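You operate a simulated robot arm through the tools that you are given. There is no shell and no other tool. Be economical: measure what you need, move in short steps, check, and stop when the job is done.

You are at the controls of a simulated two-armed robot. One attempt, no reset.

JOB
Pick up the blue neck bulb with one hand, pass it to the other hand and put it on the shelf under the drawers. Set down upright: blue neck bulb.
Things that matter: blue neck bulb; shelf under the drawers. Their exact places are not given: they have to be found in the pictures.

The check looks at the end state, three seconds after you hand in, the way a careful person would. Anything else that was tipped, shoved, dropped, spilled or broken makes it a failure.

ROBOT AND FRAMES
Two 7-joint arms with two-finger parallel grippers on one trunk, on a base that drives. Base frame: it is fixed to the floor where the robot stands at the start and does not move with it; the origin is under the middle of the robot, x ahead of it, y to its left, z up. Lengths are in m, angles in degrees, forces in N, time in s.
The left shoulder is at the start at [0.07, 0.133, 1.151], the right one opposite. With the tool pointing down near the work surface each hand reaches from about 0.1 to 0.64 m from the robot's upright axis, wherever it stands, measured 20 degrees to its own side. Places, roughly: shelf under the drawers [-1.8, -2.3, 0.1]. Payload 1.57 kg a hand.
Tool frame (each hand has its own): the origin (TCP) lies between the finger pads and is the grasp point; the fingertips stand 0.03 m ahead of it; z points along the fingers, y is the line along which they close. The gripper opens to 0.08 m. The fingers are 0.017 m wide and 0.012 m thick; the gripper's body (0.04 by 0.082 m) begins 0.08 m behind the TCP.
Orientation is told as [roll, pitch, yaw] about the base's x, y, z axes, in that order, counted from this pose: with the fingers straight down and closing along the base's y, the tool's x points along the base's -x, its y along +y and its z along -z.

CONTROLS
- The arms move only by the tool nudge_tool. It takes "left_moves", "right_moves" or both (then of equal length, played together; a hand with none holds still); each is a list of rows, each a list of 3 entries, a list of its own where there are three numbers: the turn, a rotation vector about the tool's x, y, z in units of 6 degrees (1.0 is 6 degrees), then the shift along the tool's x, y, z in units of 25 mm (1.0 is 25 mm), then the opening, from 0 (shut) to 1 (fully open). In form: [[[wx, wy, wz], [x, y, z], gripper], ...]. A call has 1 to 10 rows; each row shifts and turns the commanded pose from where the row before left it, along the tool's axes as they then stand. A call with a number of a shift or a turn outside -1 to 1 is refused whole. A row lasts 0.2 s, in which the tool goes at most 0.05 m and 8.6 degrees; a call with a longer step from one row to the next is refused whole, and so is a gripper value outside its range. A pose out of reach is approached as far as the arm can. The call stops where the force on the tool passes 40 N (or 10 N more than at its start, if that is more) or the arm is blocked; 0.2 s more then pass. Each finger travels about 0.153 m/s and halts on what it meets, pressing with about 38 N; the grip force reading is that of the motor and also rises with nothing between the fingers. The clock runs only during rows and for 0.2 s after the last one: add rows that do not move to give the fingers time. The reply holds the time, the measured pose of the TCP, the force on the tool along the base axes, the opening and the grip force, in the units named above and with some noise, with the torque about the TCP (base axes, N m) and any sound that the robot's microphone picked up.
- Cameras (640 x 400 px; columns grow to the right, rows downward): "scene" is now at [0.1349, -0.01, 1.3703]; the picture's right is [-0.12, -0.99, 0.00], its down [-0.65, 0.08, -0.75] and it looks along [0.75, -0.09, -0.66] (base axes); focal length 253 px, centre (320, 200). "left" rides on the left gripper at [0.072, 0.007, -0.122] in its tool frame; the picture's right is [-0.09, 1.00, 0.00], its down [-0.84, -0.08, -0.54] and it looks along [-0.54, -0.05, 0.84] (tool axes); focal length 238 px, centre (320, 200). "right" rides on the right gripper at [0.072, -0.007, -0.122] in its tool frame; the picture's right is [0.09, 1.00, 0.00], its down [-0.84, 0.08, -0.54] and it looks along [-0.54, 0.05, 0.84] (tool axes); focal length 238 px, centre (320, 200).
- capture(camera): a new picture of that camera. The clock stands still meanwhile.
- lift_body(by): slides the trunk up (or, below 0, down) by that many m; the arms and the scene camera ride with it, the base frame stays. It gives what a move gives, with no picture.
- steer(legs): drives the robot by 1 to 6 legs, each [ahead, left, turn to the left] in m, m and degrees, along the robot's own axes; the way and the turn of a leg run together, so that a leg with both is an arc; at most 1.5 m and 180 degrees a leg. The arms and the cameras ride along, it lands a little off, and it stops where it bumps. It gives what a move gives.
- aim_head(pan, tilt): turns the head with the scene camera to pan (to the left, within 86 degrees either way) and tilt (down, from -29 to 69), counted from straight ahead of the robot. It gives what a move gives.
- point_at(camera, pixels): for up to 12 pixels [column, row] of the newest picture of that camera ("zoom" is the newest enlarged one), the place [x, y, z] in the base frame of the surface seen there, good to about 0.002 m. The clock stands still meanwhile.
- enlarge(camera, box): a new picture of the part [left, top, right, bottom] of that camera's present view, enlarged. The clock stands still meanwhile.
- sign_off(): hands the job in; it is judged then, once.

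Work in short steps. Measure before you move; look again where a grasp or a placing could have gone wrong, and mend it. You have 80 turns and 58 pictures in all, those below and enlarged ones among them. Open the grippers and draw the arms clear of the work before you hand the job in, unless the task says otherwise; then end with one line.

The tools are called after ">>>" by a JSON object that holds its "op" and its "data". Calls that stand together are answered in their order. nudge_tool: Moves the arms, as the interface text tells. Its arguments: {"type":"object","properties":{"left_moves":{"type":"array","items":{"type":"array"}},"right_moves":{"type":"array","items":{"type":"array"}}},"required":[]} The other tools are called the same way: lift_body (by) slides the trunk up or down; steer (legs) drives the base; aim_head (pan, tilt) turns the head that bears the scene camera; capture (camera) takes a picture; point_at (camera, pixels) gives the place of the surface under pixels of a picture; enlarge (camera, box) takes an enlarged picture of a part of a camera's view; sign_off () hands the job in.

At the start:

```text
t: 0.0
left_tool_pos: [0.4994, 0.0412, 1.0811]
left_tool_rot: [-0.1, 0.0, 0.0]
left_force: [-0.7, -0.4, -0.3]
left_wrist_torque: [-0.03, 0.01, -0.01]
left_gripper_width: 0.0798
left_finger_force: 0.1
right_tool_pos: [0.3379, -0.2424, 1.0131]
right_tool_rot: [-0.1, -0.1, 0.0]
right_force: [0.0, 0.9, -0.1]
right_wrist_torque: [-0.01, -0.02, 0.02]
right_gripper_width: 0.0801
right_finger_force: 0.0
trunk travel left (down, up): [-0.725, 0.215]
robot x, y, heading: [0.0019, 0.0004, 0.2]
head pan, tilt: [-7.0, 41.1]
```

scene: 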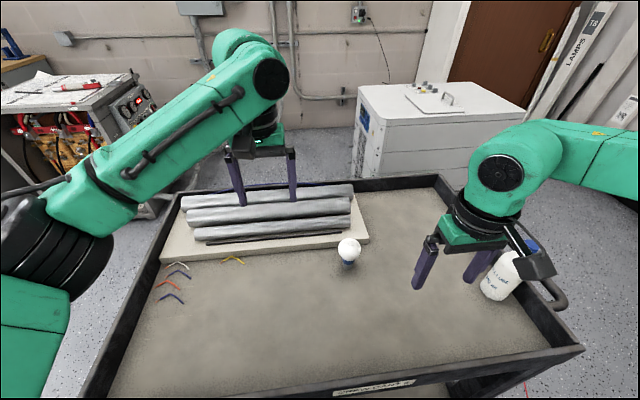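
right: 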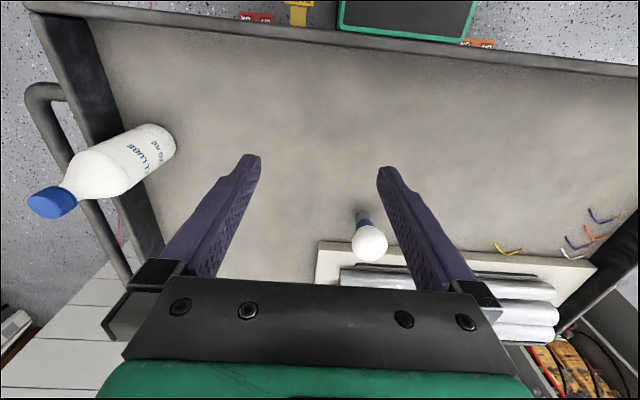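
left: 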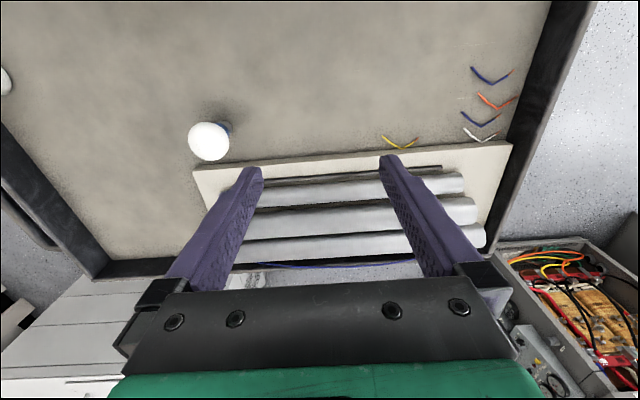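

The bulb with a blue neck shows at scene (348,252), standing with its globe up. I enlarge it and then measure it.

>>> {"op": "enlarge", "data": {"camera": "scene", "box": [300, 220, 396, 280]}}

>>> {"op": "point_at", "data": {"camera": "scene", "pixels": [[348, 240], [348, 250], [347, 262], [347, 268], [340, 285], [338, 248], [360, 248], [270, 245], [368, 242], [360, 205]]}}

```text
6.67 times, centred on (348, 250) of scene
```

zoom: 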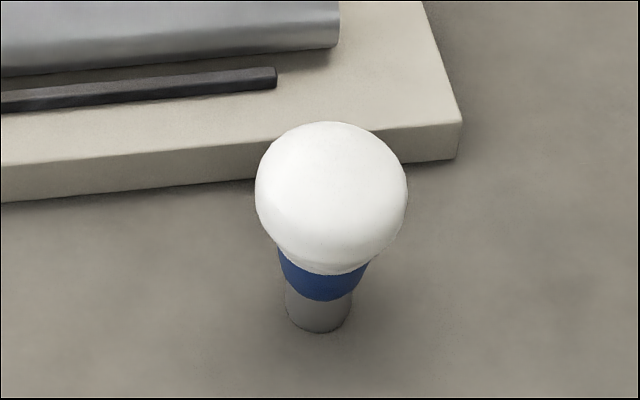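

```text
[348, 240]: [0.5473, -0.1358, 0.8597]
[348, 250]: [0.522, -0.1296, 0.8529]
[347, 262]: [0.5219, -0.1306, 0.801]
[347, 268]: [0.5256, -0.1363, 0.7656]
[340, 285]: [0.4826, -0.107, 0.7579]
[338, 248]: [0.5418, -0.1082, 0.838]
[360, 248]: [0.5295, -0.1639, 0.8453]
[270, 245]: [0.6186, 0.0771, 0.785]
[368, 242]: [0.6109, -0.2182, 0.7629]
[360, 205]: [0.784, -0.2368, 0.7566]
```

The bulb stands at about (0.54, -0.136). Its globe is about 0.056 wide, centred near z 0.834, and the neck is below that. Before I choose the grasp I turn the head right to look for the shelf.

>>> {"op": "aim_head", "data": {"pan": -86, "tilt": 22}}

>>> {"op": "capture", "data": {"camera": "scene"}}

```text
t: 1.5
left_tool_pos: [0.5004, 0.0407, 1.0813]
left_tool_rot: [0.0, 0.0, -0.1]
left_force: [-0.1, 0.5, 0.6]
left_wrist_torque: [0.01, -0.02, 0.01]
left_gripper_width: 0.0801
left_finger_force: 0.2
right_tool_pos: [0.3368, -0.2421, 1.0128]
right_tool_rot: [0.0, 0.0, 0.0]
right_force: [-0.9, 0.1, 0.0]
right_wrist_torque: [-0.04, 0.0, 0.02]
right_gripper_width: 0.0799
right_finger_force: 0.0
trunk travel left (down, up): [-0.725, 0.215]
robot x, y, heading: [0.0014, 0.0026, -0.1]
head pan, tilt: [-85.9, 22.0]
```

```text
53 pictures are left
```

scene: 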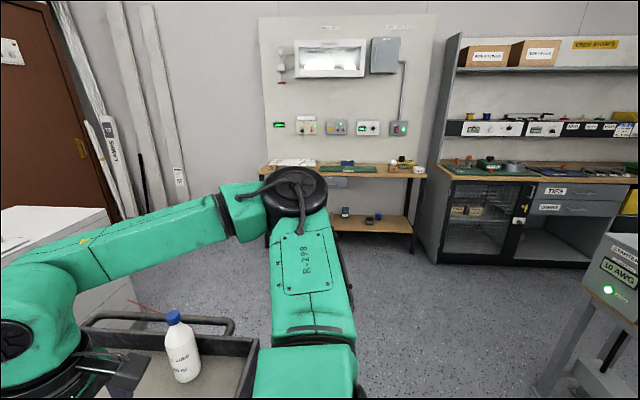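

The drawers show at about (565,200) with an open shelf below them at about (560,245). I measure that shelf and the obstacles nearby.

>>> {"op": "point_at", "data": {"camera": "scene", "pixels": [[560, 210], [518, 258], [585, 265], [560, 252], [560, 235], [525, 222], [445, 262], [600, 250], [415, 235], [612, 250], [570, 370], [560, 182]]}}

>>> {"op": "enlarge", "data": {"camera": "scene", "box": [430, 140, 640, 271]}}

```text
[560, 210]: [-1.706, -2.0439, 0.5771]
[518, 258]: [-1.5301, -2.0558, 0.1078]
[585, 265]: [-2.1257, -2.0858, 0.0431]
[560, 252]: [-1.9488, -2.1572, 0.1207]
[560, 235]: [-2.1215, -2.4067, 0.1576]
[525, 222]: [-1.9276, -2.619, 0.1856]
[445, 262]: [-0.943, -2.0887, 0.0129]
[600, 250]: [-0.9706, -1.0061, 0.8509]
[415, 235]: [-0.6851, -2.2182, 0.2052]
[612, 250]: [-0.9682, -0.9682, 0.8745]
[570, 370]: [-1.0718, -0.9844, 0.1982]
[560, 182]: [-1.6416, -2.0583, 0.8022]
```

```text
3.05 times, centred on (535, 206) of scene
```

zoom: 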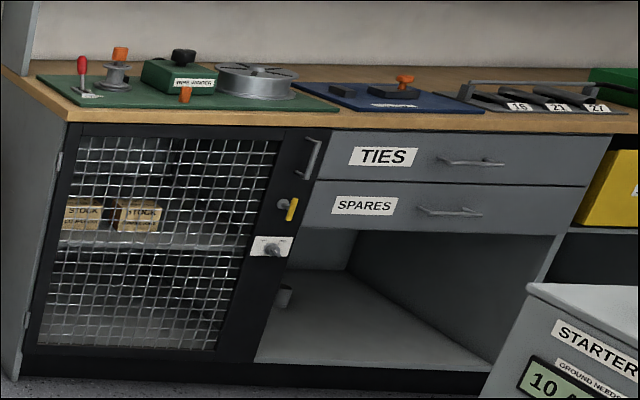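

The shelf opening runs from about x -1.5 to -2.1, with its front at y about -2.06 and its floor at z about 0.12. I will take the globe top-down with the right hand. The left hand will then take it across the globe from the side at a slight downward tilt, which suits the shelf. First I put the right hand above the bulb at (0.541, -0.137) and move the left hand aside.

>>> {"op": "nudge_tool", "data": {"right_moves": [[[0, 0, 0], [-0.906, 0.468, 0], 1], [[0, 0, 0], [-0.906, 0.468, 0], 1], [[0, 0, 0], [-0.906, 0.468, 0], 1], [[0, 0, 0], [-0.906, 0.468, 0], 1], [[0, 0, 0], [-0.906, 0.468, 0], 1], [[0, 0, 0], [-0.906, 0.468, 0], 1], [[0, 0, 0], [-0.906, 0.468, 0], 1], [[0, 0, 0], [-0.906, 0.468, 0], 1], [[0, 0, 0], [-0.906, 0.468, 0], 1], [[0, 0, 0], [0, 0, 0], 1]], "left_moves": [[[0, 0, 0], [0.44, 0.6, 0], 1], [[0, 0, 0], [0.44, 0.6, 0], 1], [[0, 0, 0], [0.44, 0.6, 0], 1], [[0, 0, 0], [0.44, 0.6, 0], 1], [[0, 0, 0], [0.44, 0.6, 0], 1], [[0, 0, 0], [0.44, 0.6, 0], 1], [[0, 0, 0], [0.44, 0.6, 0], 1], [[0, 0, 0], [0.44, 0.6, 0], 1], [[0, 0, 0], [0.44, 0.6, 0], 1], [[0, 0, 0], [0, 0, 0], 1]]}}

>>> {"op": "aim_head", "data": {"pan": -7, "tilt": 41}}

>>> {"op": "capture", "data": {"camera": "right"}}

```text
t: 3.7
left_tool_pos: [0.4014, 0.1753, 1.081]
left_tool_rot: [0.0, 0.1, 0.0]
left_force: [0.1, 0.6, 0.0]
left_wrist_torque: [0.02, 0.02, 0.01]
left_gripper_width: 0.08
left_finger_force: 0.1
right_tool_pos: [0.5158, -0.1526, 1.0133]
right_tool_rot: [0.1, 0.1, 0.0]
right_force: [0.6, -0.8, -0.3]
right_wrist_torque: [-0.02, 0.03, 0.0]
right_gripper_width: 0.08
right_finger_force: 0.1
right hand out of reach, approached as far as the arm can: row 8, 9
trunk travel left (down, up): [-0.725, 0.215]
robot x, y, heading: [0.002, 0.0012, -0.1]
head pan, tilt: [-85.9, 22.0]
```

```text
t: 5.2
left_tool_pos: [0.4003, 0.1767, 1.0809]
left_tool_rot: [-0.1, 0.0, -0.1]
left_force: [0.5, 0.0, -0.3]
left_wrist_torque: [0.01, -0.03, 0.0]
left_gripper_width: 0.0799
left_finger_force: 0.0
right_tool_pos: [0.5166, -0.1512, 1.0129]
right_tool_rot: [0.2, -0.1, -0.1]
right_force: [0.5, -0.8, -0.7]
right_wrist_torque: [0.02, -0.01, -0.03]
right_gripper_width: 0.0802
right_finger_force: 0.0
trunk travel left (down, up): [-0.725, 0.215]
robot x, y, heading: [0.001, 0.0008, -0.0]
head pan, tilt: [-7.0, 41.0]
```

```text
51 pictures are left
```

right: 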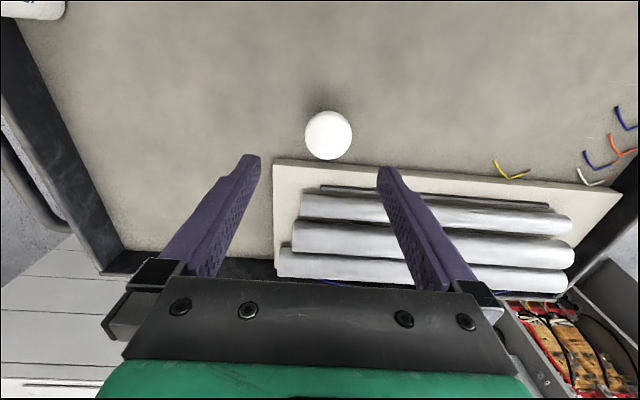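

The right hand stopped short at (0.516, -0.152) because the reach is limited at this height. I descend straight to z 0.925, with the fingertips still above the globe, and check again.

>>> {"op": "nudge_tool", "data": {"right_moves": [[[0, 0, 0], [0, 0, 0.88], 1], [[0, 0, 0], [0, 0, 0.88], 1], [[0, 0, 0], [0, 0, 0.88], 1], [[0, 0, 0], [0, 0, 0.88], 1], [[0, 0, 0], [0, 0, 0], 1], [[0, 0, 0], [0, 0, 0], 1]]}}

```text
t: 6.6
left_tool_pos: [0.4014, 0.1762, 1.0815]
left_tool_rot: [-0.1, 0.0, 0.0]
left_force: [0.6, -0.4, -0.2]
left_wrist_torque: [-0.01, -0.01, 0.0]
left_gripper_width: 0.0801
left_finger_force: 0.0
right_tool_pos: [0.5051, -0.1598, 0.9287]
right_tool_rot: [0.1, -0.1, 0.0]
right_force: [-0.7, 0.6, -1.2]
right_wrist_torque: [0.01, -0.02, -0.02]
right_gripper_width: 0.08
right_finger_force: 0.1
right hand out of reach, approached as far as the arm can: row 2, 3, 4
trunk travel left (down, up): [-0.725, 0.215]
robot x, y, heading: [0.0021, 0.0005, 0.2]
head pan, tilt: [-7.0, 41.0]
```

The reach gets worse lower down, so the shoulder is too high. I raise the right hand by 0.1 and then lower the trunk by 0.12.

>>> {"op": "nudge_tool", "data": {"right_moves": [[[0, 0, 0], [0, 0, -1], 1], [[0, 0, 0], [0, 0, -1], 1], [[0, 0, 0], [0, 0, -1], 1], [[0, 0, 0], [0, 0, -1], 1], [[0, 0, 0], [0, 0, 0], 1]]}}

>>> {"op": "lift_body", "data": {"by": -0.12}}

```text
t: 7.8
left_tool_pos: [0.401, 0.176, 1.081]
left_tool_rot: [0.0, 0.0, 0.0]
left_force: [-0.7, -0.4, 0.3]
left_wrist_torque: [0.01, -0.04, 0.04]
left_gripper_width: 0.0798
left_finger_force: 0.2
right_tool_pos: [0.506, -0.161, 1.0294]
right_tool_rot: [0.1, 0.0, 0.0]
right_force: [-0.8, -0.1, -0.4]
right_wrist_torque: [0.03, 0.0, 0.0]
right_gripper_width: 0.0799
right_finger_force: 0.1
trunk travel left (down, up): [-0.725, 0.215]
robot x, y, heading: [-0.0027, 0.0018, 0.2]
head pan, tilt: [-7.0, 41.0]
```

```text
t: 9.3
left_tool_pos: [0.4024, 0.1756, 0.9621]
left_tool_rot: [0.0, 0.0, 0.0]
left_force: [-1.3, 0.6, -0.1]
left_wrist_torque: [-0.01, 0.01, 0.04]
left_gripper_width: 0.08
left_finger_force: 0.0
right_tool_pos: [0.5051, -0.1599, 0.9088]
right_tool_rot: [0.0, 0.1, 0.0]
right_force: [-0.2, -0.7, 0.2]
right_wrist_torque: [-0.01, -0.01, 0.04]
right_gripper_width: 0.0798
right_finger_force: 0.1
trunk travel left (down, up): [-0.605, 0.335]
robot x, y, heading: [0.0012, 0.0017, 0.1]
head pan, tilt: [-7.0, 41.0]
```

The hand now starts from where it really is: (0.505, -0.160, 0.909), tips at about 0.879. I move the rest of the way over the bulb, +0.036 in x and +0.023 in y.

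>>> {"op": "nudge_tool", "data": {"right_moves": [[[0, 0, 0], [-0.72, 0.46, -0.2], 1], [[0, 0, 0], [-0.72, 0.46, 0], 1], [[0, 0, 0], [0, 0, 0], 1], [[0, 0, 0], [0, 0, 0], 1]]}}

>>> {"op": "capture", "data": {"camera": "right"}}

>>> {"op": "capture", "data": {"camera": "scene"}}

```text
t: 10.3
left_tool_pos: [0.4013, 0.1748, 0.9617]
left_tool_rot: [-0.1, 0.1, 0.0]
left_force: [-0.5, -0.7, -0.6]
left_wrist_torque: [0.02, 0.03, -0.01]
left_gripper_width: 0.0801
left_finger_force: 0.0
right_tool_pos: [0.5172, -0.1535, 0.9124]
right_tool_rot: [0.1, -0.1, 0.0]
right_force: [-0.8, -0.3, -0.7]
right_wrist_torque: [0.01, 0.0, 0.01]
right_gripper_width: 0.08
right_finger_force: 0.0
right hand out of reach, approached as far as the arm can: row 1, 2
trunk travel left (down, up): [-0.605, 0.335]
robot x, y, heading: [0.0023, -0.0044, -0.3]
head pan, tilt: [-7.0, 41.0]
```

```text
50 pictures are left
```

right: 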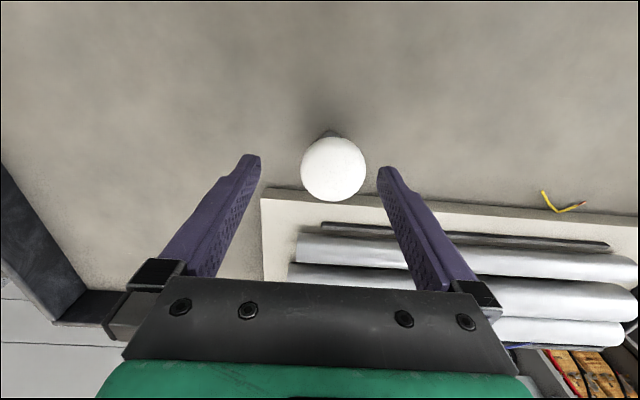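

```text
49 pictures are left
```

scene: 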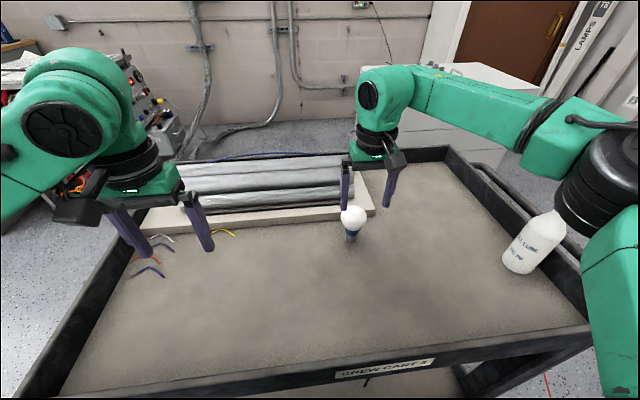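

It is still about 0.024 short in x and 0.016 in y. Tilting the tool 24° forward moves the wrist back and gains reach, so I tilt and then shift the rest.

>>> {"op": "nudge_tool", "data": {"right_moves": [[[0, -1, 0], [0, 0, 0], 1], [[0, -1, 0], [0, 0, 0], 1], [[0, -1, 0], [0, 0, 0], 1], [[0, -1, 0], [0, 0, 0], 1], [[0, 0, 0], [-0.44, 0.33, 0.195], 1], [[0, 0, 0], [-0.44, 0.33, 0.195], 1], [[0, 0, 0], [0, 0, 0], 1]]}}

```text
t: 11.9
left_tool_pos: [0.4008, 0.1751, 0.9618]
left_tool_rot: [0.1, 0.1, 0.0]
left_force: [-0.1, -0.1, -0.7]
left_wrist_torque: [0.01, 0.03, -0.02]
left_gripper_width: 0.0801
left_finger_force: 0.1
right_tool_pos: [0.539, -0.1371, 0.9138]
right_tool_rot: [0.2, -24.1, 0.0]
right_force: [0.4, -0.2, 0.7]
right_wrist_torque: [-0.01, 0.0, -0.01]
right_gripper_width: 0.0801
right_finger_force: 0.1
trunk travel left (down, up): [-0.605, 0.335]
robot x, y, heading: [-0.0006, -0.0015, -0.2]
head pan, tilt: [-7.0, 41.0]
```

I have reached (0.539, -0.137). I descend half way, 0.04, and check for drift and centring.

>>> {"op": "nudge_tool", "data": {"right_moves": [[[0, 0, 0], [0.31, 0, 0.735], 1], [[0, 0, 0], [0.31, 0, 0.735], 1], [[0, 0, 0], [0, 0, 0], 1]]}}

>>> {"op": "capture", "data": {"camera": "right"}}

```text
t: 12.7
left_tool_pos: [0.4016, 0.1764, 0.9614]
left_tool_rot: [0.1, 0.1, 0.0]
left_force: [0.3, 0.3, -0.5]
left_wrist_torque: [0.0, 0.02, 0.02]
left_gripper_width: 0.08
left_finger_force: 0.0
right_tool_pos: [0.5408, -0.1375, 0.8718]
right_tool_rot: [0.2, -24.0, 0.0]
right_force: [1.1, 0.3, -0.3]
right_wrist_torque: [0.0, 0.0, 0.01]
right_gripper_width: 0.08
right_finger_force: 0.1
trunk travel left (down, up): [-0.605, 0.335]
robot x, y, heading: [-0.0004, -0.0018, 0.2]
head pan, tilt: [-7.0, 41.0]
```

```text
48 pictures are left
```

right: 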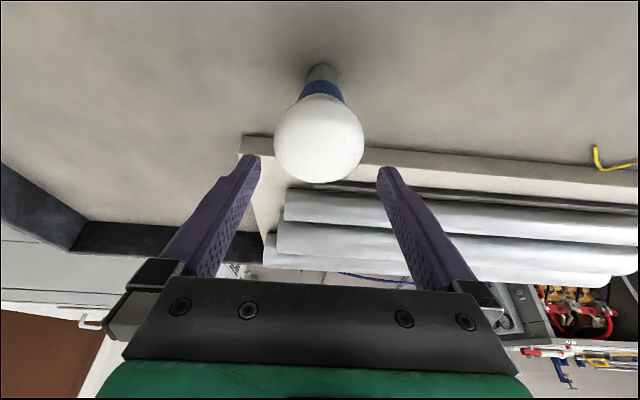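

The globe sits centred between the fingers at (320,138). I descend the remaining 0.038 and close.

>>> {"op": "nudge_tool", "data": {"right_moves": [[[0, 0, 0], [0.3, 0, 0.7], 1], [[0, 0, 0], [0.3, 0, 0.7], 1], [[0, 0, 0], [0, 0, 0], 1], [[0, 0, 0], [0, 0, 0], 0.75], [[0, 0, 0], [0, 0, 0], 0.5], [[0, 0, 0], [0, 0, 0], 0.5], [[0, 0, 0], [0, 0, 0], 0.5]]}}

>>> {"op": "capture", "data": {"camera": "right"}}

```text
t: 14.3
left_tool_pos: [0.4013, 0.1754, 0.9622]
left_tool_rot: [0.1, 0.0, 0.0]
left_force: [-1.0, -0.1, -0.2]
left_wrist_torque: [0.03, -0.02, -0.02]
left_gripper_width: 0.08
left_finger_force: 0.2
right_tool_pos: [0.5407, -0.1373, 0.8348]
right_tool_rot: [0.0, -24.0, 0.0]
right_force: [0.0, 0.1, -0.4]
right_wrist_torque: [0.07, -0.01, -0.02]
right_gripper_width: 0.0582
right_finger_force: 37.6
trunk travel left (down, up): [-0.605, 0.335]
robot x, y, heading: [0.0015, -0.0006, 0.2]
head pan, tilt: [-7.0, 41.0]
```

```text
47 pictures are left
```

right: 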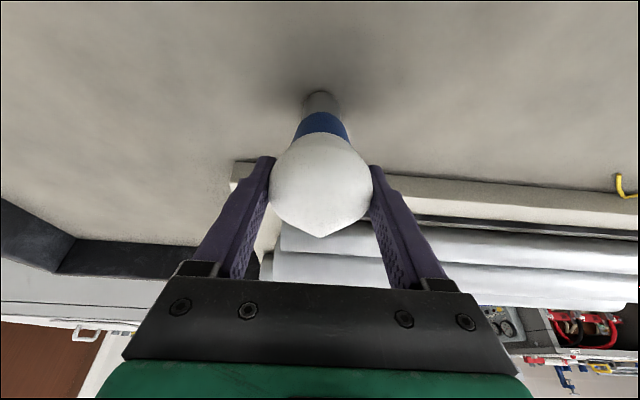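

The gripper holds the globe at 58 mm. I lift straight up first, then back toward the middle.

>>> {"op": "nudge_tool", "data": {"right_moves": [[[0, 0, 0], [-0.407, 0, -0.914], 0.5], [[0, 0, 0], [-0.407, 0, -0.914], 0.5], [[0, 0, 0], [-0.407, 0, -0.914], 0.5], [[0, 0, 0], [-0.407, 0, -0.914], 0.5], [[0, 0, 0], [0.366, 0.4, -0.95], 0.5], [[0, 0, 0], [0.366, 0.4, -0.95], 0.5], [[0, 0, 0], [0.366, 0.4, -0.95], 0.5], [[0, 0, 0], [0.366, 0.4, -0.95], 0.5], [[0, 0, 0], [0.366, 0.4, -0.95], 0.5], [[0, 0, 0], [0, 0, 0], 0.5]]}}

>>> {"op": "capture", "data": {"camera": "scene"}}

```text
t: 16.5
left_tool_pos: [0.4015, 0.1765, 0.9616]
left_tool_rot: [-0.1, 0.1, 0.1]
left_force: [0.1, -0.3, -0.7]
left_wrist_torque: [-0.01, 0.02, 0.03]
left_gripper_width: 0.0802
left_finger_force: 0.1
right_tool_pos: [0.4521, -0.0874, 1.0241]
right_tool_rot: [0.2, -23.9, 0.0]
right_force: [-0.7, 0.4, -1.3]
right_wrist_torque: [-0.04, -0.01, 0.02]
right_gripper_width: 0.0585
right_finger_force: 38.4
trunk travel left (down, up): [-0.605, 0.335]
robot x, y, heading: [-0.0012, -0.0002, -0.0]
head pan, tilt: [-7.0, 41.0]
```

```text
46 pictures are left
```

scene: 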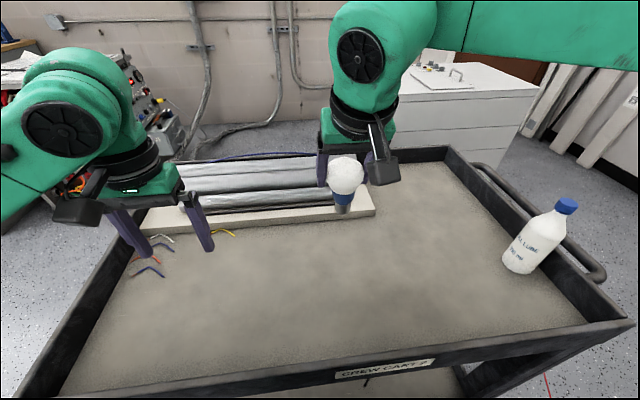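

The bulb hangs upright at (0.452, -0.087, 1.024). I yaw the left hand 90° so that it will point toward -y, raising it as it turns.

>>> {"op": "nudge_tool", "data": {"left_moves": [[[0, 0, 1], [0, 0, -0.5], 1], [[0, 0, 1], [0, 0, -0.5], 1], [[0, 0, 1], [0, 0, -0.5], 1], [[0, 0, 1], [0, 0, -0.5], 1], [[0, 0, 1], [0, 0, -0.5], 1], [[0, 0, 1], [0, 0, -0.5], 1], [[0, 0, 1], [0, 0, -0.5], 1], [[0, 0, 1], [0, 0, -0.5], 1], [[0, 0, 1], [0, 0, -0.5], 1], [[0, 0, 1], [0, 0, -0.5], 1]]}}

>>> {"op": "nudge_tool", "data": {"left_moves": [[[0, 0, 1], [0.2, 0, 0], 1], [[0, 0, 1], [0.2, 0, 0], 1], [[0, 0, 1], [0.2, 0, 0], 1], [[0, 0, 1], [0.2, 0, 0], 1], [[0, 0, 1], [0.2, 0, 0], 1], [[0, 0, 0], [0, 0, 0], 1]]}}

```text
t: 18.7
left_tool_pos: [0.4007, 0.1756, 1.0862]
left_tool_rot: [0.0, 0.0, -60.2]
left_force: [0.8, -0.2, 0.2]
left_wrist_torque: [-0.02, -0.01, -0.01]
left_gripper_width: 0.08
left_finger_force: 0.0
right_tool_pos: [0.4512, -0.0871, 1.0242]
right_tool_rot: [0.0, -24.1, -0.1]
right_force: [-0.2, 0.7, -0.1]
right_wrist_torque: [0.0, -0.01, 0.02]
right_gripper_width: 0.0584
right_finger_force: 37.8
trunk travel left (down, up): [-0.605, 0.335]
robot x, y, heading: [0.0003, 0.001, 0.1]
head pan, tilt: [-7.0, 41.0]
```

```text
t: 20.1
left_tool_pos: [0.3948, 0.1989, 1.0871]
left_tool_rot: [0.0, 0.0, -89.9]
left_force: [-0.1, 0.3, -0.1]
left_wrist_torque: [-0.04, 0.02, 0.01]
left_gripper_width: 0.0801
left_finger_force: 0.0
right_tool_pos: [0.4508, -0.0878, 1.0251]
right_tool_rot: [0.1, -24.0, 0.0]
right_force: [0.2, -0.3, -1.3]
right_wrist_torque: [-0.01, -0.02, -0.02]
right_gripper_width: 0.0586
right_finger_force: 38.2
trunk travel left (down, up): [-0.605, 0.335]
robot x, y, heading: [0.0021, 0.0042, -0.3]
head pan, tilt: [-7.0, 41.0]
```

Yaw is done. Next I pitch the left tool up so it points along -y, about 24° below horizontal.

>>> {"op": "nudge_tool", "data": {"left_moves": [[[0, -1, 0], [0, 0, 0], 1], [[0, -1, 0], [0, 0, 0], 1], [[0, -1, 0], [0, 0, 0], 1], [[0, -1, 0], [0, 0, 0], 1], [[0, -1, 0], [0, 0, 0], 1], [[0, -1, 0], [0, 0, 0], 1], [[0, -1, 0], [0, 0, 0], 1], [[0, -1, 0], [0, 0, 0], 1], [[0, -1, 0], [0, 0, 0], 1], [[0, -1, 0], [0, 0, 0], 1]]}}

>>> {"op": "nudge_tool", "data": {"left_moves": [[[0, -1, 0], [0, 0, 0], 1], [[0, 0, 0], [0, 0, 0], 1]]}}

>>> {"op": "capture", "data": {"camera": "left"}}

>>> {"op": "capture", "data": {"camera": "scene"}}

```text
t: 22.3
left_tool_pos: [0.3928, 0.2008, 1.0869]
left_tool_rot: [0.1, -60.0, -90.0]
left_force: [0.8, 0.3, 0.1]
left_wrist_torque: [0.01, 0.01, -0.03]
left_gripper_width: 0.08
left_finger_force: 0.0
right_tool_pos: [0.4514, -0.0861, 1.024]
right_tool_rot: [0.0, -23.9, 0.0]
right_force: [0.5, -0.5, -0.4]
right_wrist_torque: [0.01, 0.0, 0.0]
right_gripper_width: 0.0586
right_finger_force: 38.4
trunk travel left (down, up): [-0.605, 0.335]
robot x, y, heading: [0.0014, -0.0017, 0.2]
head pan, tilt: [-7.0, 41.0]
```

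```text
t: 22.9
left_tool_pos: [0.394, 0.1995, 1.0865]
left_tool_rot: [-0.1, -66.1, -89.9]
left_force: [0.3, 0.6, -0.6]
left_wrist_torque: [0.02, 0.02, -0.02]
left_gripper_width: 0.08
left_finger_force: 0.0
right_tool_pos: [0.4518, -0.0878, 1.0243]
right_tool_rot: [0.1, -24.0, -0.1]
right_force: [-0.5, -0.1, -1.4]
right_wrist_torque: [0.01, 0.01, 0.03]
right_gripper_width: 0.0584
right_finger_force: 38.4
trunk travel left (down, up): [-0.605, 0.335]
robot x, y, heading: [0.0016, -0.0015, 0.2]
head pan, tilt: [-7.0, 41.0]
```

```text
45 pictures are left
```

left: 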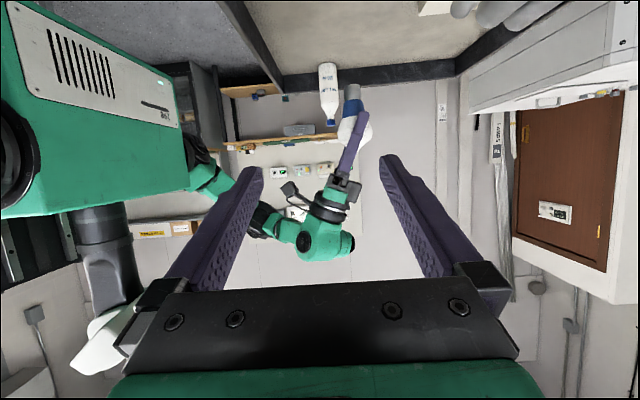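

```text
44 pictures are left
```

scene: 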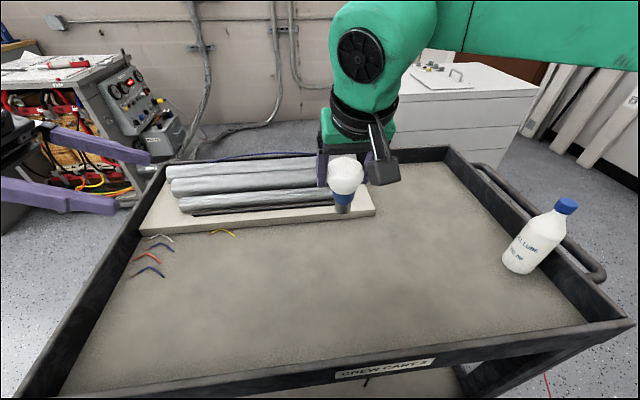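

Left now points along -y, 24° down. I move it to a pre-grasp point 0.11 back from the globe centre along its axis, at (0.4515, 0.013, 1.068).

>>> {"op": "nudge_tool", "data": {"left_moves": [[[0, 0, 0], [-0.294, 0.2875, 0.8875], 1], [[0, 0, 0], [-0.294, 0.2875, 0.8875], 1], [[0, 0, 0], [-0.294, 0.2875, 0.8875], 1], [[0, 0, 0], [-0.294, 0.2875, 0.8875], 1], [[0, 0, 0], [-0.294, 0.2875, 0.8875], 1], [[0, 0, 0], [-0.294, 0.2875, 0.8875], 1], [[0, 0, 0], [-0.294, 0.2875, 0.8875], 1], [[0, 0, 0], [-0.294, 0.2875, 0.8875], 1], [[0, 0, 0], [0, 0, 0], 1]]}}

>>> {"op": "capture", "data": {"camera": "left"}}

>>> {"op": "capture", "data": {"camera": "scene"}}

```text
t: 24.9
left_tool_pos: [0.453, 0.0142, 1.0675]
left_tool_rot: [-0.1, -66.0, -89.9]
left_force: [0.3, -0.6, -0.5]
left_wrist_torque: [0.02, 0.01, 0.01]
left_gripper_width: 0.0798
left_finger_force: 0.1
right_tool_pos: [0.4514, -0.0872, 1.0243]
right_tool_rot: [0.1, -24.0, 0.1]
right_force: [-0.3, 0.9, -0.3]
right_wrist_torque: [0.0, 0.01, -0.01]
right_gripper_width: 0.0584
right_finger_force: 37.7
trunk travel left (down, up): [-0.605, 0.335]
robot x, y, heading: [-0.0037, -0.0004, 0.0]
head pan, tilt: [-7.0, 41.0]
```

```text
43 pictures are left
```

left: 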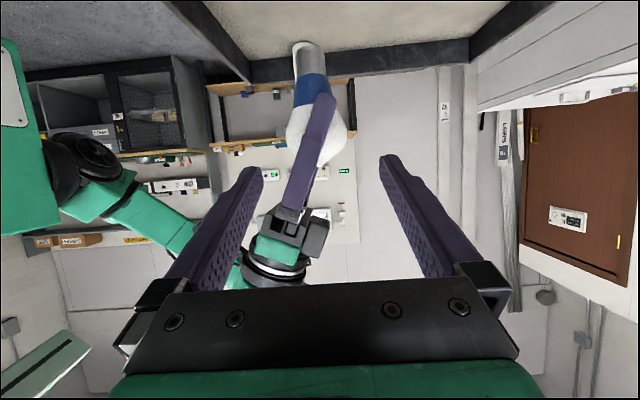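

```text
42 pictures are left
```

scene: 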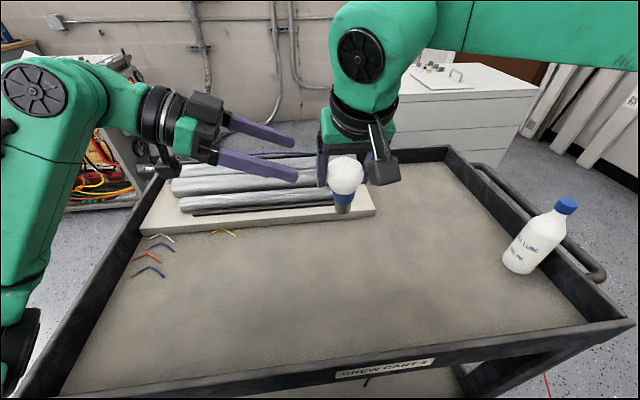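

The globe is centred between the left fingers at column ~318. I advance 0.11 along the axis and look before closing.

>>> {"op": "nudge_tool", "data": {"left_moves": [[[0, 0, 0], [-0.01, -0.01, 0.88], 1], [[0, 0, 0], [-0.01, -0.01, 0.88], 1], [[0, 0, 0], [-0.01, -0.01, 0.88], 1], [[0, 0, 0], [-0.01, -0.01, 0.88], 1], [[0, 0, 0], [-0.01, -0.01, 0.88], 1], [[0, 0, 0], [0, 0, 0], 1]]}}

>>> {"op": "capture", "data": {"camera": "left"}}

>>> {"op": "enlarge", "data": {"camera": "scene", "box": [220, 100, 460, 250]}}

```text
t: 26.3
left_tool_pos: [0.4513, -0.087, 1.024]
left_tool_rot: [-0.1, -65.9, -89.7]
left_force: [0.2, 1.0, 0.1]
left_wrist_torque: [0.04, 0.02, -0.01]
left_gripper_width: 0.0801
left_finger_force: 0.0
right_tool_pos: [0.4505, -0.0867, 1.0241]
right_tool_rot: [0.0, -24.0, 0.1]
right_force: [-0.3, -0.6, -1.0]
right_wrist_torque: [0.0, -0.01, 0.02]
right_gripper_width: 0.0584
right_finger_force: 37.9
trunk travel left (down, up): [-0.605, 0.335]
robot x, y, heading: [0.0022, -0.0013, -0.1]
head pan, tilt: [-7.0, 41.0]
```

```text
41 pictures are left
```

left: 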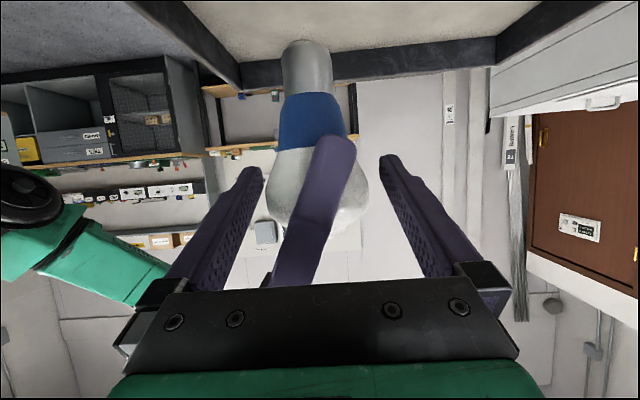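

```text
2.67 times, centred on (340, 175) of scene
```

zoom: 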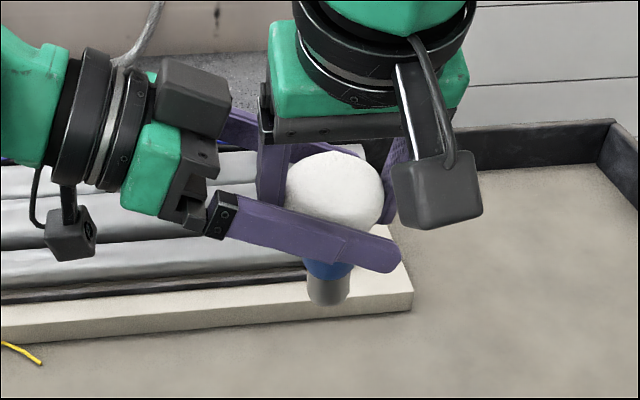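

The left fingers straddle the globe and clear the right fingers. I close the left hand.

>>> {"op": "nudge_tool", "data": {"left_moves": [[[0, 0, 0], [0, 0, 0], 0.8], [[0, 0, 0], [0, 0, 0], 0.5], [[0, 0, 0], [0, 0, 0], 0.5], [[0, 0, 0], [0, 0, 0], 0.5]]}}

```text
t: 27.3
left_tool_pos: [0.4497, -0.088, 1.0232]
left_tool_rot: [-0.2, -66.0, -90.0]
left_force: [-15.0, 0.3, 0.8]
left_wrist_torque: [-0.03, 0.04, -0.02]
left_gripper_width: 0.0585
left_finger_force: 37.7
right_tool_pos: [0.4517, -0.0865, 1.0243]
right_tool_rot: [0.1, -24.2, 0.0]
right_force: [14.5, -0.7, -2.2]
right_wrist_torque: [0.03, -0.07, 0.02]
right_gripper_width: 0.0584
right_finger_force: 38.4
trunk travel left (down, up): [-0.605, 0.335]
robot x, y, heading: [-0.0011, -0.0004, 0.2]
head pan, tilt: [-7.0, 41.0]
```

Both hands grip at 58 mm, with 15 N of strain along x. I shift the left hand a millimetre or so to relieve it, then open the right.

>>> {"op": "nudge_tool", "data": {"left_moves": [[[0, 0, 0], [0, -0.06, 0], 0.5], [[0, 0, 0], [0, 0, 0], 0.5]]}}

>>> {"op": "nudge_tool", "data": {"right_moves": [[[0, 0, 0], [0, 0, 0], 0.85], [[0, 0, 0], [0, 0, 0], 1], [[0, 0, 0], [0, 0, 0], 1]]}}

>>> {"op": "capture", "data": {"camera": "left"}}

```text
t: 27.9
left_tool_pos: [0.4492, -0.0887, 1.0231]
left_tool_rot: [-0.2, -66.0, -89.8]
left_force: [-10.4, 0.2, -0.5]
left_wrist_torque: [0.01, 0.16, -0.11]
left_gripper_width: 0.0587
left_finger_force: 38.4
right_tool_pos: [0.4501, -0.0869, 1.0235]
right_tool_rot: [0.1, -24.0, 0.1]
right_force: [10.8, -0.3, -0.4]
right_wrist_torque: [0.02, -0.21, 0.2]
right_gripper_width: 0.0583
right_finger_force: 37.9
trunk travel left (down, up): [-0.605, 0.335]
robot x, y, heading: [-0.0013, 0.0034, 0.1]
head pan, tilt: [-7.0, 41.0]
```

```text
t: 28.7
left_tool_pos: [0.4497, -0.0881, 1.0236]
left_tool_rot: [-0.1, -66.0, -89.9]
left_force: [-0.8, 0.3, 0.6]
left_wrist_torque: [-0.01, 0.01, -0.02]
left_gripper_width: 0.0585
left_finger_force: 38.1
right_tool_pos: [0.4508, -0.0883, 1.0239]
right_tool_rot: [0.0, -23.9, 0.1]
right_force: [-0.1, 0.4, 0.7]
right_wrist_torque: [0.03, 0.02, -0.03]
right_gripper_width: 0.0802
right_finger_force: 0.0
trunk travel left (down, up): [-0.605, 0.335]
robot x, y, heading: [0.0019, 0.001, -0.1]
head pan, tilt: [-7.0, 41.0]
```

```text
39 pictures are left
```

left: 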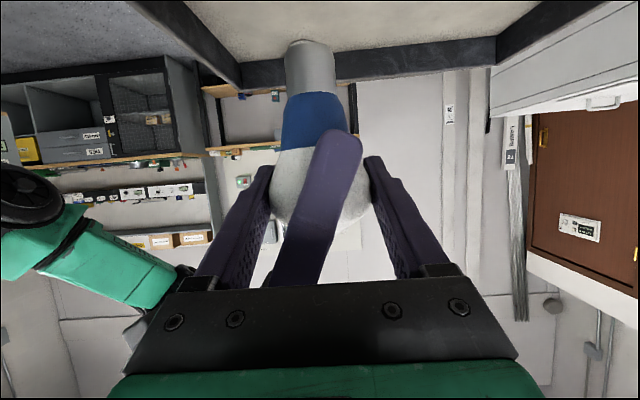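

The left hand holds the bulb alone. I draw the right hand back along its own axis and then off to its right.

>>> {"op": "nudge_tool", "data": {"right_moves": [[[0, 0, 0], [0, 0, -0.9], 1], [[0, 0, 0], [0, 0, -0.9], 1], [[0, 0, 0], [0, 0, -0.9], 1], [[0, 0, 0], [0, 0, -0.9], 1], [[0, 0, 0], [0, 0, -0.9], 1], [[0, 0, 0], [0, -0.9, -0.3], 1], [[0, 0, 0], [0, -0.9, 0], 1], [[0, 0, 0], [0, -0.9, 0], 1], [[0, 0, 0], [0, -0.9, 0], 1], [[0, 0, 0], [0, 0, 0], 1]]}}

>>> {"op": "capture", "data": {"camera": "left"}}

>>> {"op": "capture", "data": {"camera": "scene"}}

```text
t: 30.9
left_tool_pos: [0.4501, -0.0875, 1.0241]
left_tool_rot: [-0.1, -66.0, -89.9]
left_force: [0.1, -0.6, -0.1]
left_wrist_torque: [0.01, -0.03, 0.0]
left_gripper_width: 0.0587
left_finger_force: 38.1
right_tool_pos: [0.4019, -0.178, 1.1333]
right_tool_rot: [0.0, -23.9, 0.0]
right_force: [-0.1, 0.2, 0.6]
right_wrist_torque: [-0.01, 0.02, -0.02]
right_gripper_width: 0.0802
right_finger_force: 0.1
trunk travel left (down, up): [-0.605, 0.335]
robot x, y, heading: [-0.0026, -0.0029, 0.0]
head pan, tilt: [-7.0, 41.0]
```

```text
38 pictures are left
```

left: 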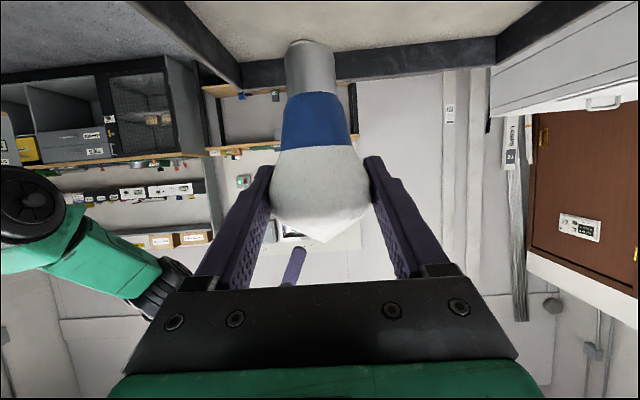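

```text
37 pictures are left
```

scene: 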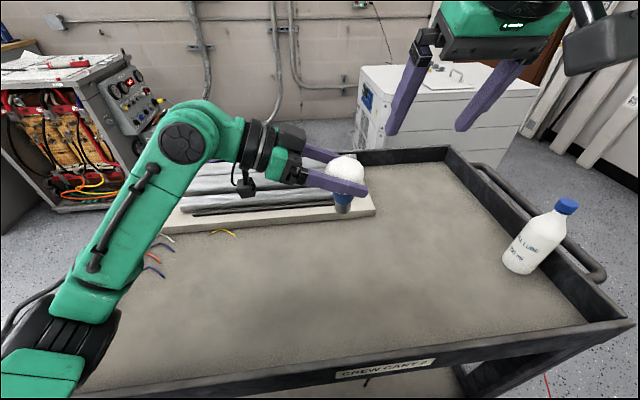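

The bulb is upright in the left hand alone. I yaw the left tool about the vertical to point ahead, and tuck the right hand aside.

>>> {"op": "nudge_tool", "data": {"left_moves": [[[-0.914, 0, -0.407], [0, 0, 0], 0.5], [[-0.914, 0, -0.407], [0, 0, 0], 0.5], [[-0.914, 0, -0.407], [0, 0, 0], 0.5], [[-0.914, 0, -0.407], [0, 0, 0], 0.5], [[-0.914, 0, -0.407], [0, 0, 0], 0.5], [[-0.914, 0, -0.407], [0, 0, 0], 0.5], [[-0.914, 0, -0.407], [0, 0, 0], 0.5], [[-0.914, 0, -0.407], [0, 0, 0], 0.5], [[-0.914, 0, -0.407], [0, 0, 0], 0.5], [[-0.914, 0, -0.407], [0, 0, 0], 0.5]], "right_moves": [[[0, 0.4, 0], [0.3, -0.4, 0], 1], [[0, 0.4, 0], [0.3, -0.4, 0], 1], [[0, 0.4, 0], [0.3, -0.4, 0], 1], [[0, 0.4, 0], [0.3, -0.4, 0], 1], [[0, 0.4, 0], [0.3, -0.4, 0], 1], [[0, 0.4, 0], [0.3, -0.4, 0], 1], [[0, 0.4, 0], [0.3, -0.4, 0], 1], [[0, 0.4, 0], [0.3, -0.4, 0], 1], [[0, 0.4, 0], [0.3, -0.4, 0], 1], [[0, 0.4, 0], [0.3, -0.4, 0], 1]]}}

>>> {"op": "nudge_tool", "data": {"left_moves": [[[-0.914, 0, -0.407], [0, 0.2, 0], 0.5], [[-0.914, 0, -0.407], [0, 0.2, 0], 0.5], [[-0.914, 0, -0.407], [0, 0.2, 0], 0.5], [[-0.914, 0, -0.407], [0, 0.2, 0], 0.5], [[-0.914, 0, -0.407], [0, 0.2, 0], 0.5], [[0, 0, 0], [0, 0, 0], 0.5]]}}

>>> {"op": "capture", "data": {"camera": "left"}}

```text
t: 33.1
left_tool_pos: [0.4491, -0.0899, 1.0244]
left_tool_rot: [-0.1, -66.0, -29.8]
left_force: [1.1, 0.0, -0.5]
left_wrist_torque: [-0.02, 0.01, 0.0]
left_gripper_width: 0.0584
left_finger_force: 37.7
right_tool_pos: [0.3298, -0.2781, 1.1164]
right_tool_rot: [0.1, -0.1, 0.0]
right_force: [0.9, -0.4, -0.5]
right_wrist_torque: [0.02, 0.0, 0.06]
right_gripper_width: 0.0803
right_finger_force: 0.1
trunk travel left (down, up): [-0.605, 0.335]
robot x, y, heading: [-0.0027, -0.0002, 0.2]
head pan, tilt: [-7.0, 41.0]
```

```text
t: 34.5
left_tool_pos: [0.4574, -0.0643, 1.0232]
left_tool_rot: [-0.1, -66.0, 0.2]
left_force: [-0.6, -0.5, -1.2]
left_wrist_torque: [-0.01, 0.0, 0.01]
left_gripper_width: 0.0585
left_finger_force: 38.1
right_tool_pos: [0.3294, -0.2775, 1.1156]
right_tool_rot: [0.1, -0.1, 0.0]
right_force: [-0.4, -0.4, -0.2]
right_wrist_torque: [0.0, -0.01, 0.01]
right_gripper_width: 0.0801
right_finger_force: 0.1
trunk travel left (down, up): [-0.605, 0.335]
robot x, y, heading: [-0.0027, 0.0032, -0.2]
head pan, tilt: [-7.0, 41.0]
```

```text
36 pictures are left
```

left: 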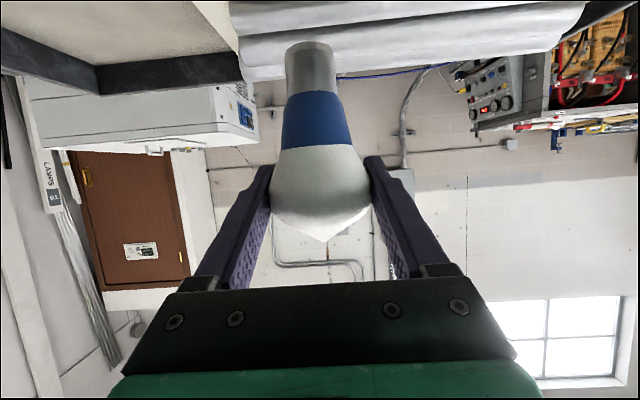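

The bulb is still upright and the tool points ahead. Now I look right and left to plan the drive.

>>> {"op": "aim_head", "data": {"pan": -86, "tilt": 40}}

>>> {"op": "capture", "data": {"camera": "scene"}}

>>> {"op": "aim_head", "data": {"pan": 86, "tilt": 35}}

>>> {"op": "capture", "data": {"camera": "scene"}}

```text
t: 36.1
left_tool_pos: [0.4571, -0.0644, 1.0244]
left_tool_rot: [-0.1, -66.0, -0.1]
left_force: [-1.3, 0.1, 1.5]
left_wrist_torque: [-0.03, -0.02, -0.02]
left_gripper_width: 0.0581
left_finger_force: 38.1
right_tool_pos: [0.3309, -0.278, 1.1163]
right_tool_rot: [0.1, 0.1, 0.1]
right_force: [0.5, -1.1, -0.4]
right_wrist_torque: [-0.01, -0.02, -0.02]
right_gripper_width: 0.0798
right_finger_force: 0.1
trunk travel left (down, up): [-0.605, 0.335]
robot x, y, heading: [-0.0027, 0.0011, 0.0]
head pan, tilt: [-85.9, 40.0]
```

```text
35 pictures are left
```

scene: 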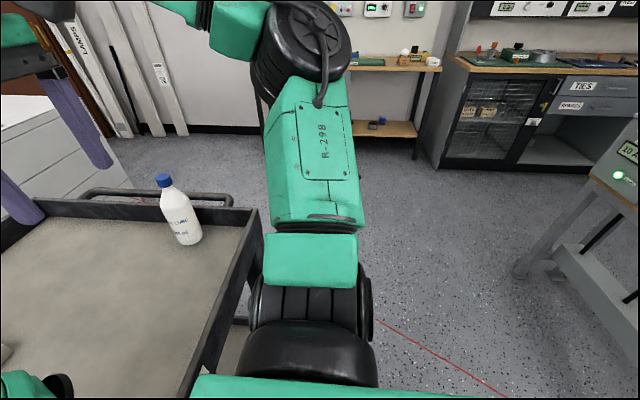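

```text
t: 38.7
left_tool_pos: [0.4565, -0.0643, 1.0252]
left_tool_rot: [-0.1, -66.0, -0.1]
left_force: [0.3, 0.2, 0.2]
left_wrist_torque: [0.0, -0.05, -0.01]
left_gripper_width: 0.0583
left_finger_force: 38.1
right_tool_pos: [0.33, -0.2775, 1.1168]
right_tool_rot: [0.0, 0.1, 0.1]
right_force: [0.5, 0.2, 0.2]
right_wrist_torque: [-0.01, 0.02, 0.03]
right_gripper_width: 0.08
right_finger_force: 0.0
trunk travel left (down, up): [-0.605, 0.335]
robot x, y, heading: [0.0003, -0.0028, 0.1]
head pan, tilt: [85.9, 35.0]
```

```text
34 pictures are left
```

scene: 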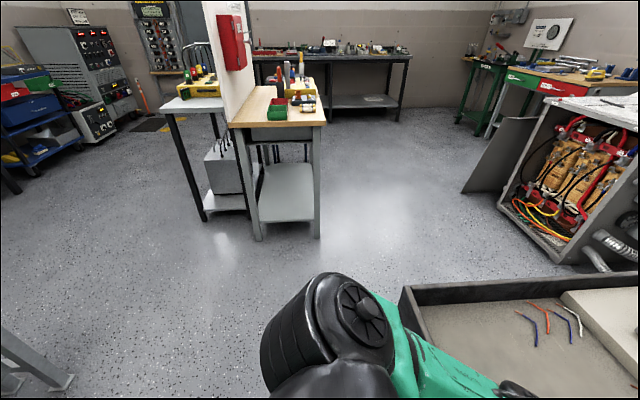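

Something stands behind me at the lower left, (30,365). I measure it, along with the table and floor positions.

>>> {"op": "point_at", "data": {"camera": "scene", "pixels": [[65, 385], [30, 360], [10, 335], [15, 385], [250, 235], [315, 235], [205, 215], [405, 330], [100, 300]]}}

>>> {"op": "aim_head", "data": {"pan": -86, "tilt": 50}}

>>> {"op": "capture", "data": {"camera": "scene"}}

```text
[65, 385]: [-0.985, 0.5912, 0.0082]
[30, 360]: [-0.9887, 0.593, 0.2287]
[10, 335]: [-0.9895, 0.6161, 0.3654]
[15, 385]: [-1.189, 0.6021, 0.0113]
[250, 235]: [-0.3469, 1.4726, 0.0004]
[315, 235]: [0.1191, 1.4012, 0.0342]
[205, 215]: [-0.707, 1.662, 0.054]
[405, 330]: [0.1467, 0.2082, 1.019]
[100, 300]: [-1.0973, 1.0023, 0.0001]
```

```text
t: 41.3
left_tool_pos: [0.4571, -0.0632, 1.0234]
left_tool_rot: [0.1, -66.0, 0.0]
left_force: [-0.8, -0.1, 0.1]
left_wrist_torque: [0.02, -0.01, 0.05]
left_gripper_width: 0.0586
left_finger_force: 38.2
right_tool_pos: [0.3299, -0.2775, 1.1156]
right_tool_rot: [0.0, 0.0, 0.0]
right_force: [0.3, -0.2, 0.3]
right_wrist_torque: [-0.01, -0.02, -0.01]
right_gripper_width: 0.0801
right_finger_force: 0.0
trunk travel left (down, up): [-0.605, 0.335]
robot x, y, heading: [0.001, -0.0017, 0.1]
head pan, tilt: [-85.9, 50.0]
```

```text
33 pictures are left
```

scene: 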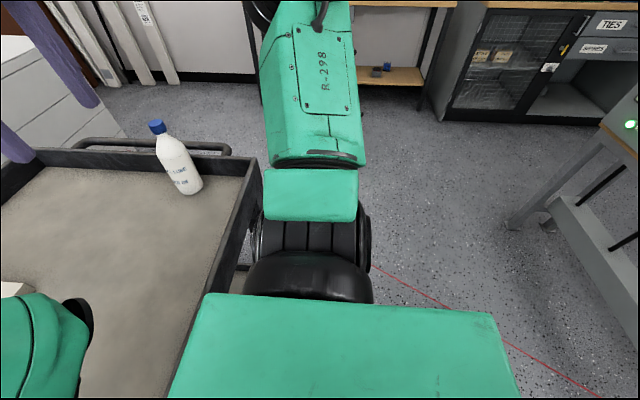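

>>> {"op": "point_at", "data": {"camera": "scene", "pixels": [[510, 228], [545, 225], [600, 130], [630, 150], [590, 215], [630, 330], [240, 220], [190, 380], [235, 265], [600, 390], [634, 100]]}}

```text
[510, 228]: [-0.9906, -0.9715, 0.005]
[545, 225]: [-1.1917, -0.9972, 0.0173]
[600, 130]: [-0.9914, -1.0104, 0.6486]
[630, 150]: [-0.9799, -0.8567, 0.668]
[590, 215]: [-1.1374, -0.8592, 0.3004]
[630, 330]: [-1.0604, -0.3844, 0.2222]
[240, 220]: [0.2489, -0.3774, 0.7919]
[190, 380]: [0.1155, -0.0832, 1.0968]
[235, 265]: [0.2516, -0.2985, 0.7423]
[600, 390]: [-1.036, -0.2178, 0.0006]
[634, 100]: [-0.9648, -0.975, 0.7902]
```

A bench lies behind me (x < -0.96, y from -1.02 to 0.6), the cart starts at x 0.25, and the counters' front is at y about -2.05. My route is to back off, turn to face -y, go ahead to y about -1.5, then strafe right. First I tuck the left hand in.

>>> {"op": "nudge_tool", "data": {"left_moves": [[[0, 0, 0], [0.228, 0.96, -0.512], 0.5], [[0, 0, 0], [0.228, 0.96, -0.512], 0.5], [[0, 0, 0], [0.228, 0.96, -0.512], 0.5], [[0, 0, 0], [0.228, 0.96, -0.512], 0.5], [[0, 0, 0], [0.228, 0.96, -0.512], 0.5], [[0, 0, 0], [0, 0, 0], 0.5]]}}

>>> {"op": "steer", "data": {"legs": [[-0.3, 0, 0], [0, 0, -90]]}}

>>> {"op": "aim_head", "data": {"pan": -20, "tilt": 30}}

>>> {"op": "capture", "data": {"camera": "scene"}}

```text
t: 42.9
left_tool_pos: [0.3693, 0.0641, 1.0639]
left_tool_rot: [10.1, -74.2, -7.3]
left_force: [-0.1, 0.4, -0.1]
left_wrist_torque: [-0.03, 0.02, -0.02]
left_gripper_width: 0.0588
left_finger_force: 38.2
right_tool_pos: [0.3089, -0.2807, 1.1203]
right_tool_rot: [0.2, -1.1, 0.2]
right_force: [0.2, 0.3, 0.5]
right_wrist_torque: [-0.02, 0.0, 0.02]
right_gripper_width: 0.0799
right_finger_force: 0.0
trunk travel left (down, up): [-0.605, 0.335]
robot x, y, heading: [0.0006, -0.0021, 0.4]
head pan, tilt: [-85.9, 50.0]
stopped in row 6 (left hand): the arm was blocked; the commanded pose is now the measured one
```

```text
t: 48.7
left_tool_pos: [-0.227, -0.3905, 1.0569]
left_tool_rot: [9.2, -73.0, -95.4]
left_force: [0.1, 0.3, -1.4]
left_wrist_torque: [0.0, -0.03, 0.01]
left_gripper_width: 0.0584
left_finger_force: 37.9
right_tool_pos: [-0.5718, -0.3358, 1.1161]
right_tool_rot: [0.0, 0.0, -89.0]
right_force: [0.2, 0.5, -1.1]
right_wrist_torque: [0.02, 0.0, -0.04]
right_gripper_width: 0.0799
right_finger_force: 0.1
trunk travel left (down, up): [-0.605, 0.335]
robot x, y, heading: [-0.3031, -0.0022, -88.9]
head pan, tilt: [-85.9, 50.0]
```

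```text
t: 50.1
left_tool_pos: [-0.2278, -0.3901, 1.0576]
left_tool_rot: [9.3, -73.0, -95.6]
left_force: [0.1, -0.3, -0.1]
left_wrist_torque: [0.0, -0.01, -0.01]
left_gripper_width: 0.0585
left_finger_force: 37.7
right_tool_pos: [-0.5716, -0.3362, 1.1172]
right_tool_rot: [0.0, 0.1, -88.8]
right_force: [0.2, -0.3, 0.4]
right_wrist_torque: [-0.02, 0.0, 0.01]
right_gripper_width: 0.0799
right_finger_force: 0.1
trunk travel left (down, up): [-0.605, 0.335]
robot x, y, heading: [-0.3005, -0.0011, -88.7]
head pan, tilt: [-20.0, 30.0]
```

```text
32 pictures are left
```

scene: 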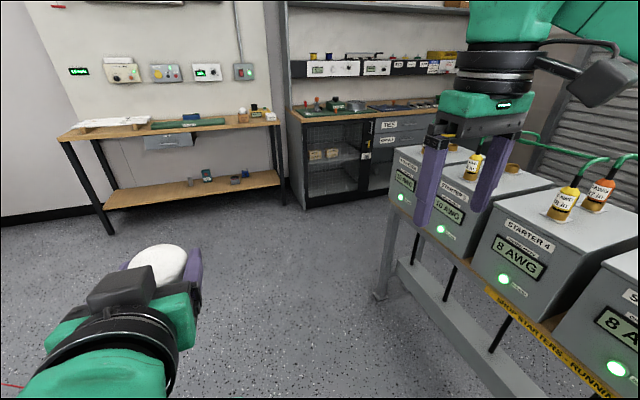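

The left arm was blocked while tucking, so its tool tilted by about 8°. I move it forward 0.045 and turn it back to the upright tilt.

>>> {"op": "nudge_tool", "data": {"left_moves": [[[0, 0, 0], [0, 0, 0.9], 0.5], [[0, 0, 0], [0, 0, 0.9], 0.5], [[0.25, 0.59, -0.145], [0, 0, 0], 0.5], [[0.25, 0.59, -0.145], [0, 0, 0], 0.5], [[0, 0, 0], [0, 0, 0], 0.5]]}}

>>> {"op": "capture", "data": {"camera": "left"}}

```text
t: 51.3
left_tool_pos: [-0.2026, -0.4392, 1.0321]
left_tool_rot: [13.9, -65.4, -98.2]
left_force: [-0.7, 0.8, -1.5]
left_wrist_torque: [-0.02, 0.0, 0.0]
left_gripper_width: 0.0587
left_finger_force: 38.4
right_tool_pos: [-0.5729, -0.335, 1.1164]
right_tool_rot: [-0.1, 0.0, -89.0]
right_force: [0.1, -0.1, 0.1]
right_wrist_torque: [0.0, 0.01, 0.01]
right_gripper_width: 0.0799
right_finger_force: 0.1
trunk travel left (down, up): [-0.605, 0.335]
robot x, y, heading: [-0.301, 0.0023, -88.9]
head pan, tilt: [-20.0, 30.0]
```

```text
31 pictures are left
```

left: 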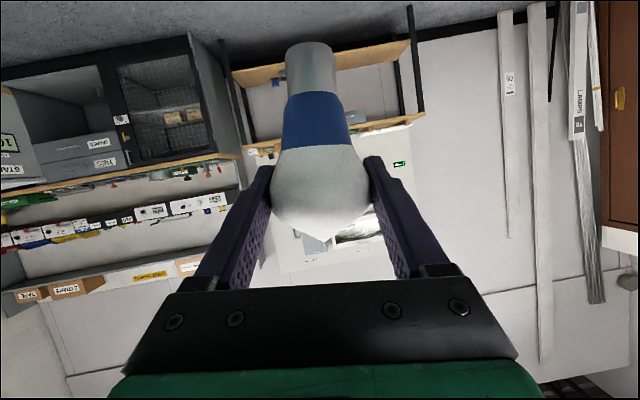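

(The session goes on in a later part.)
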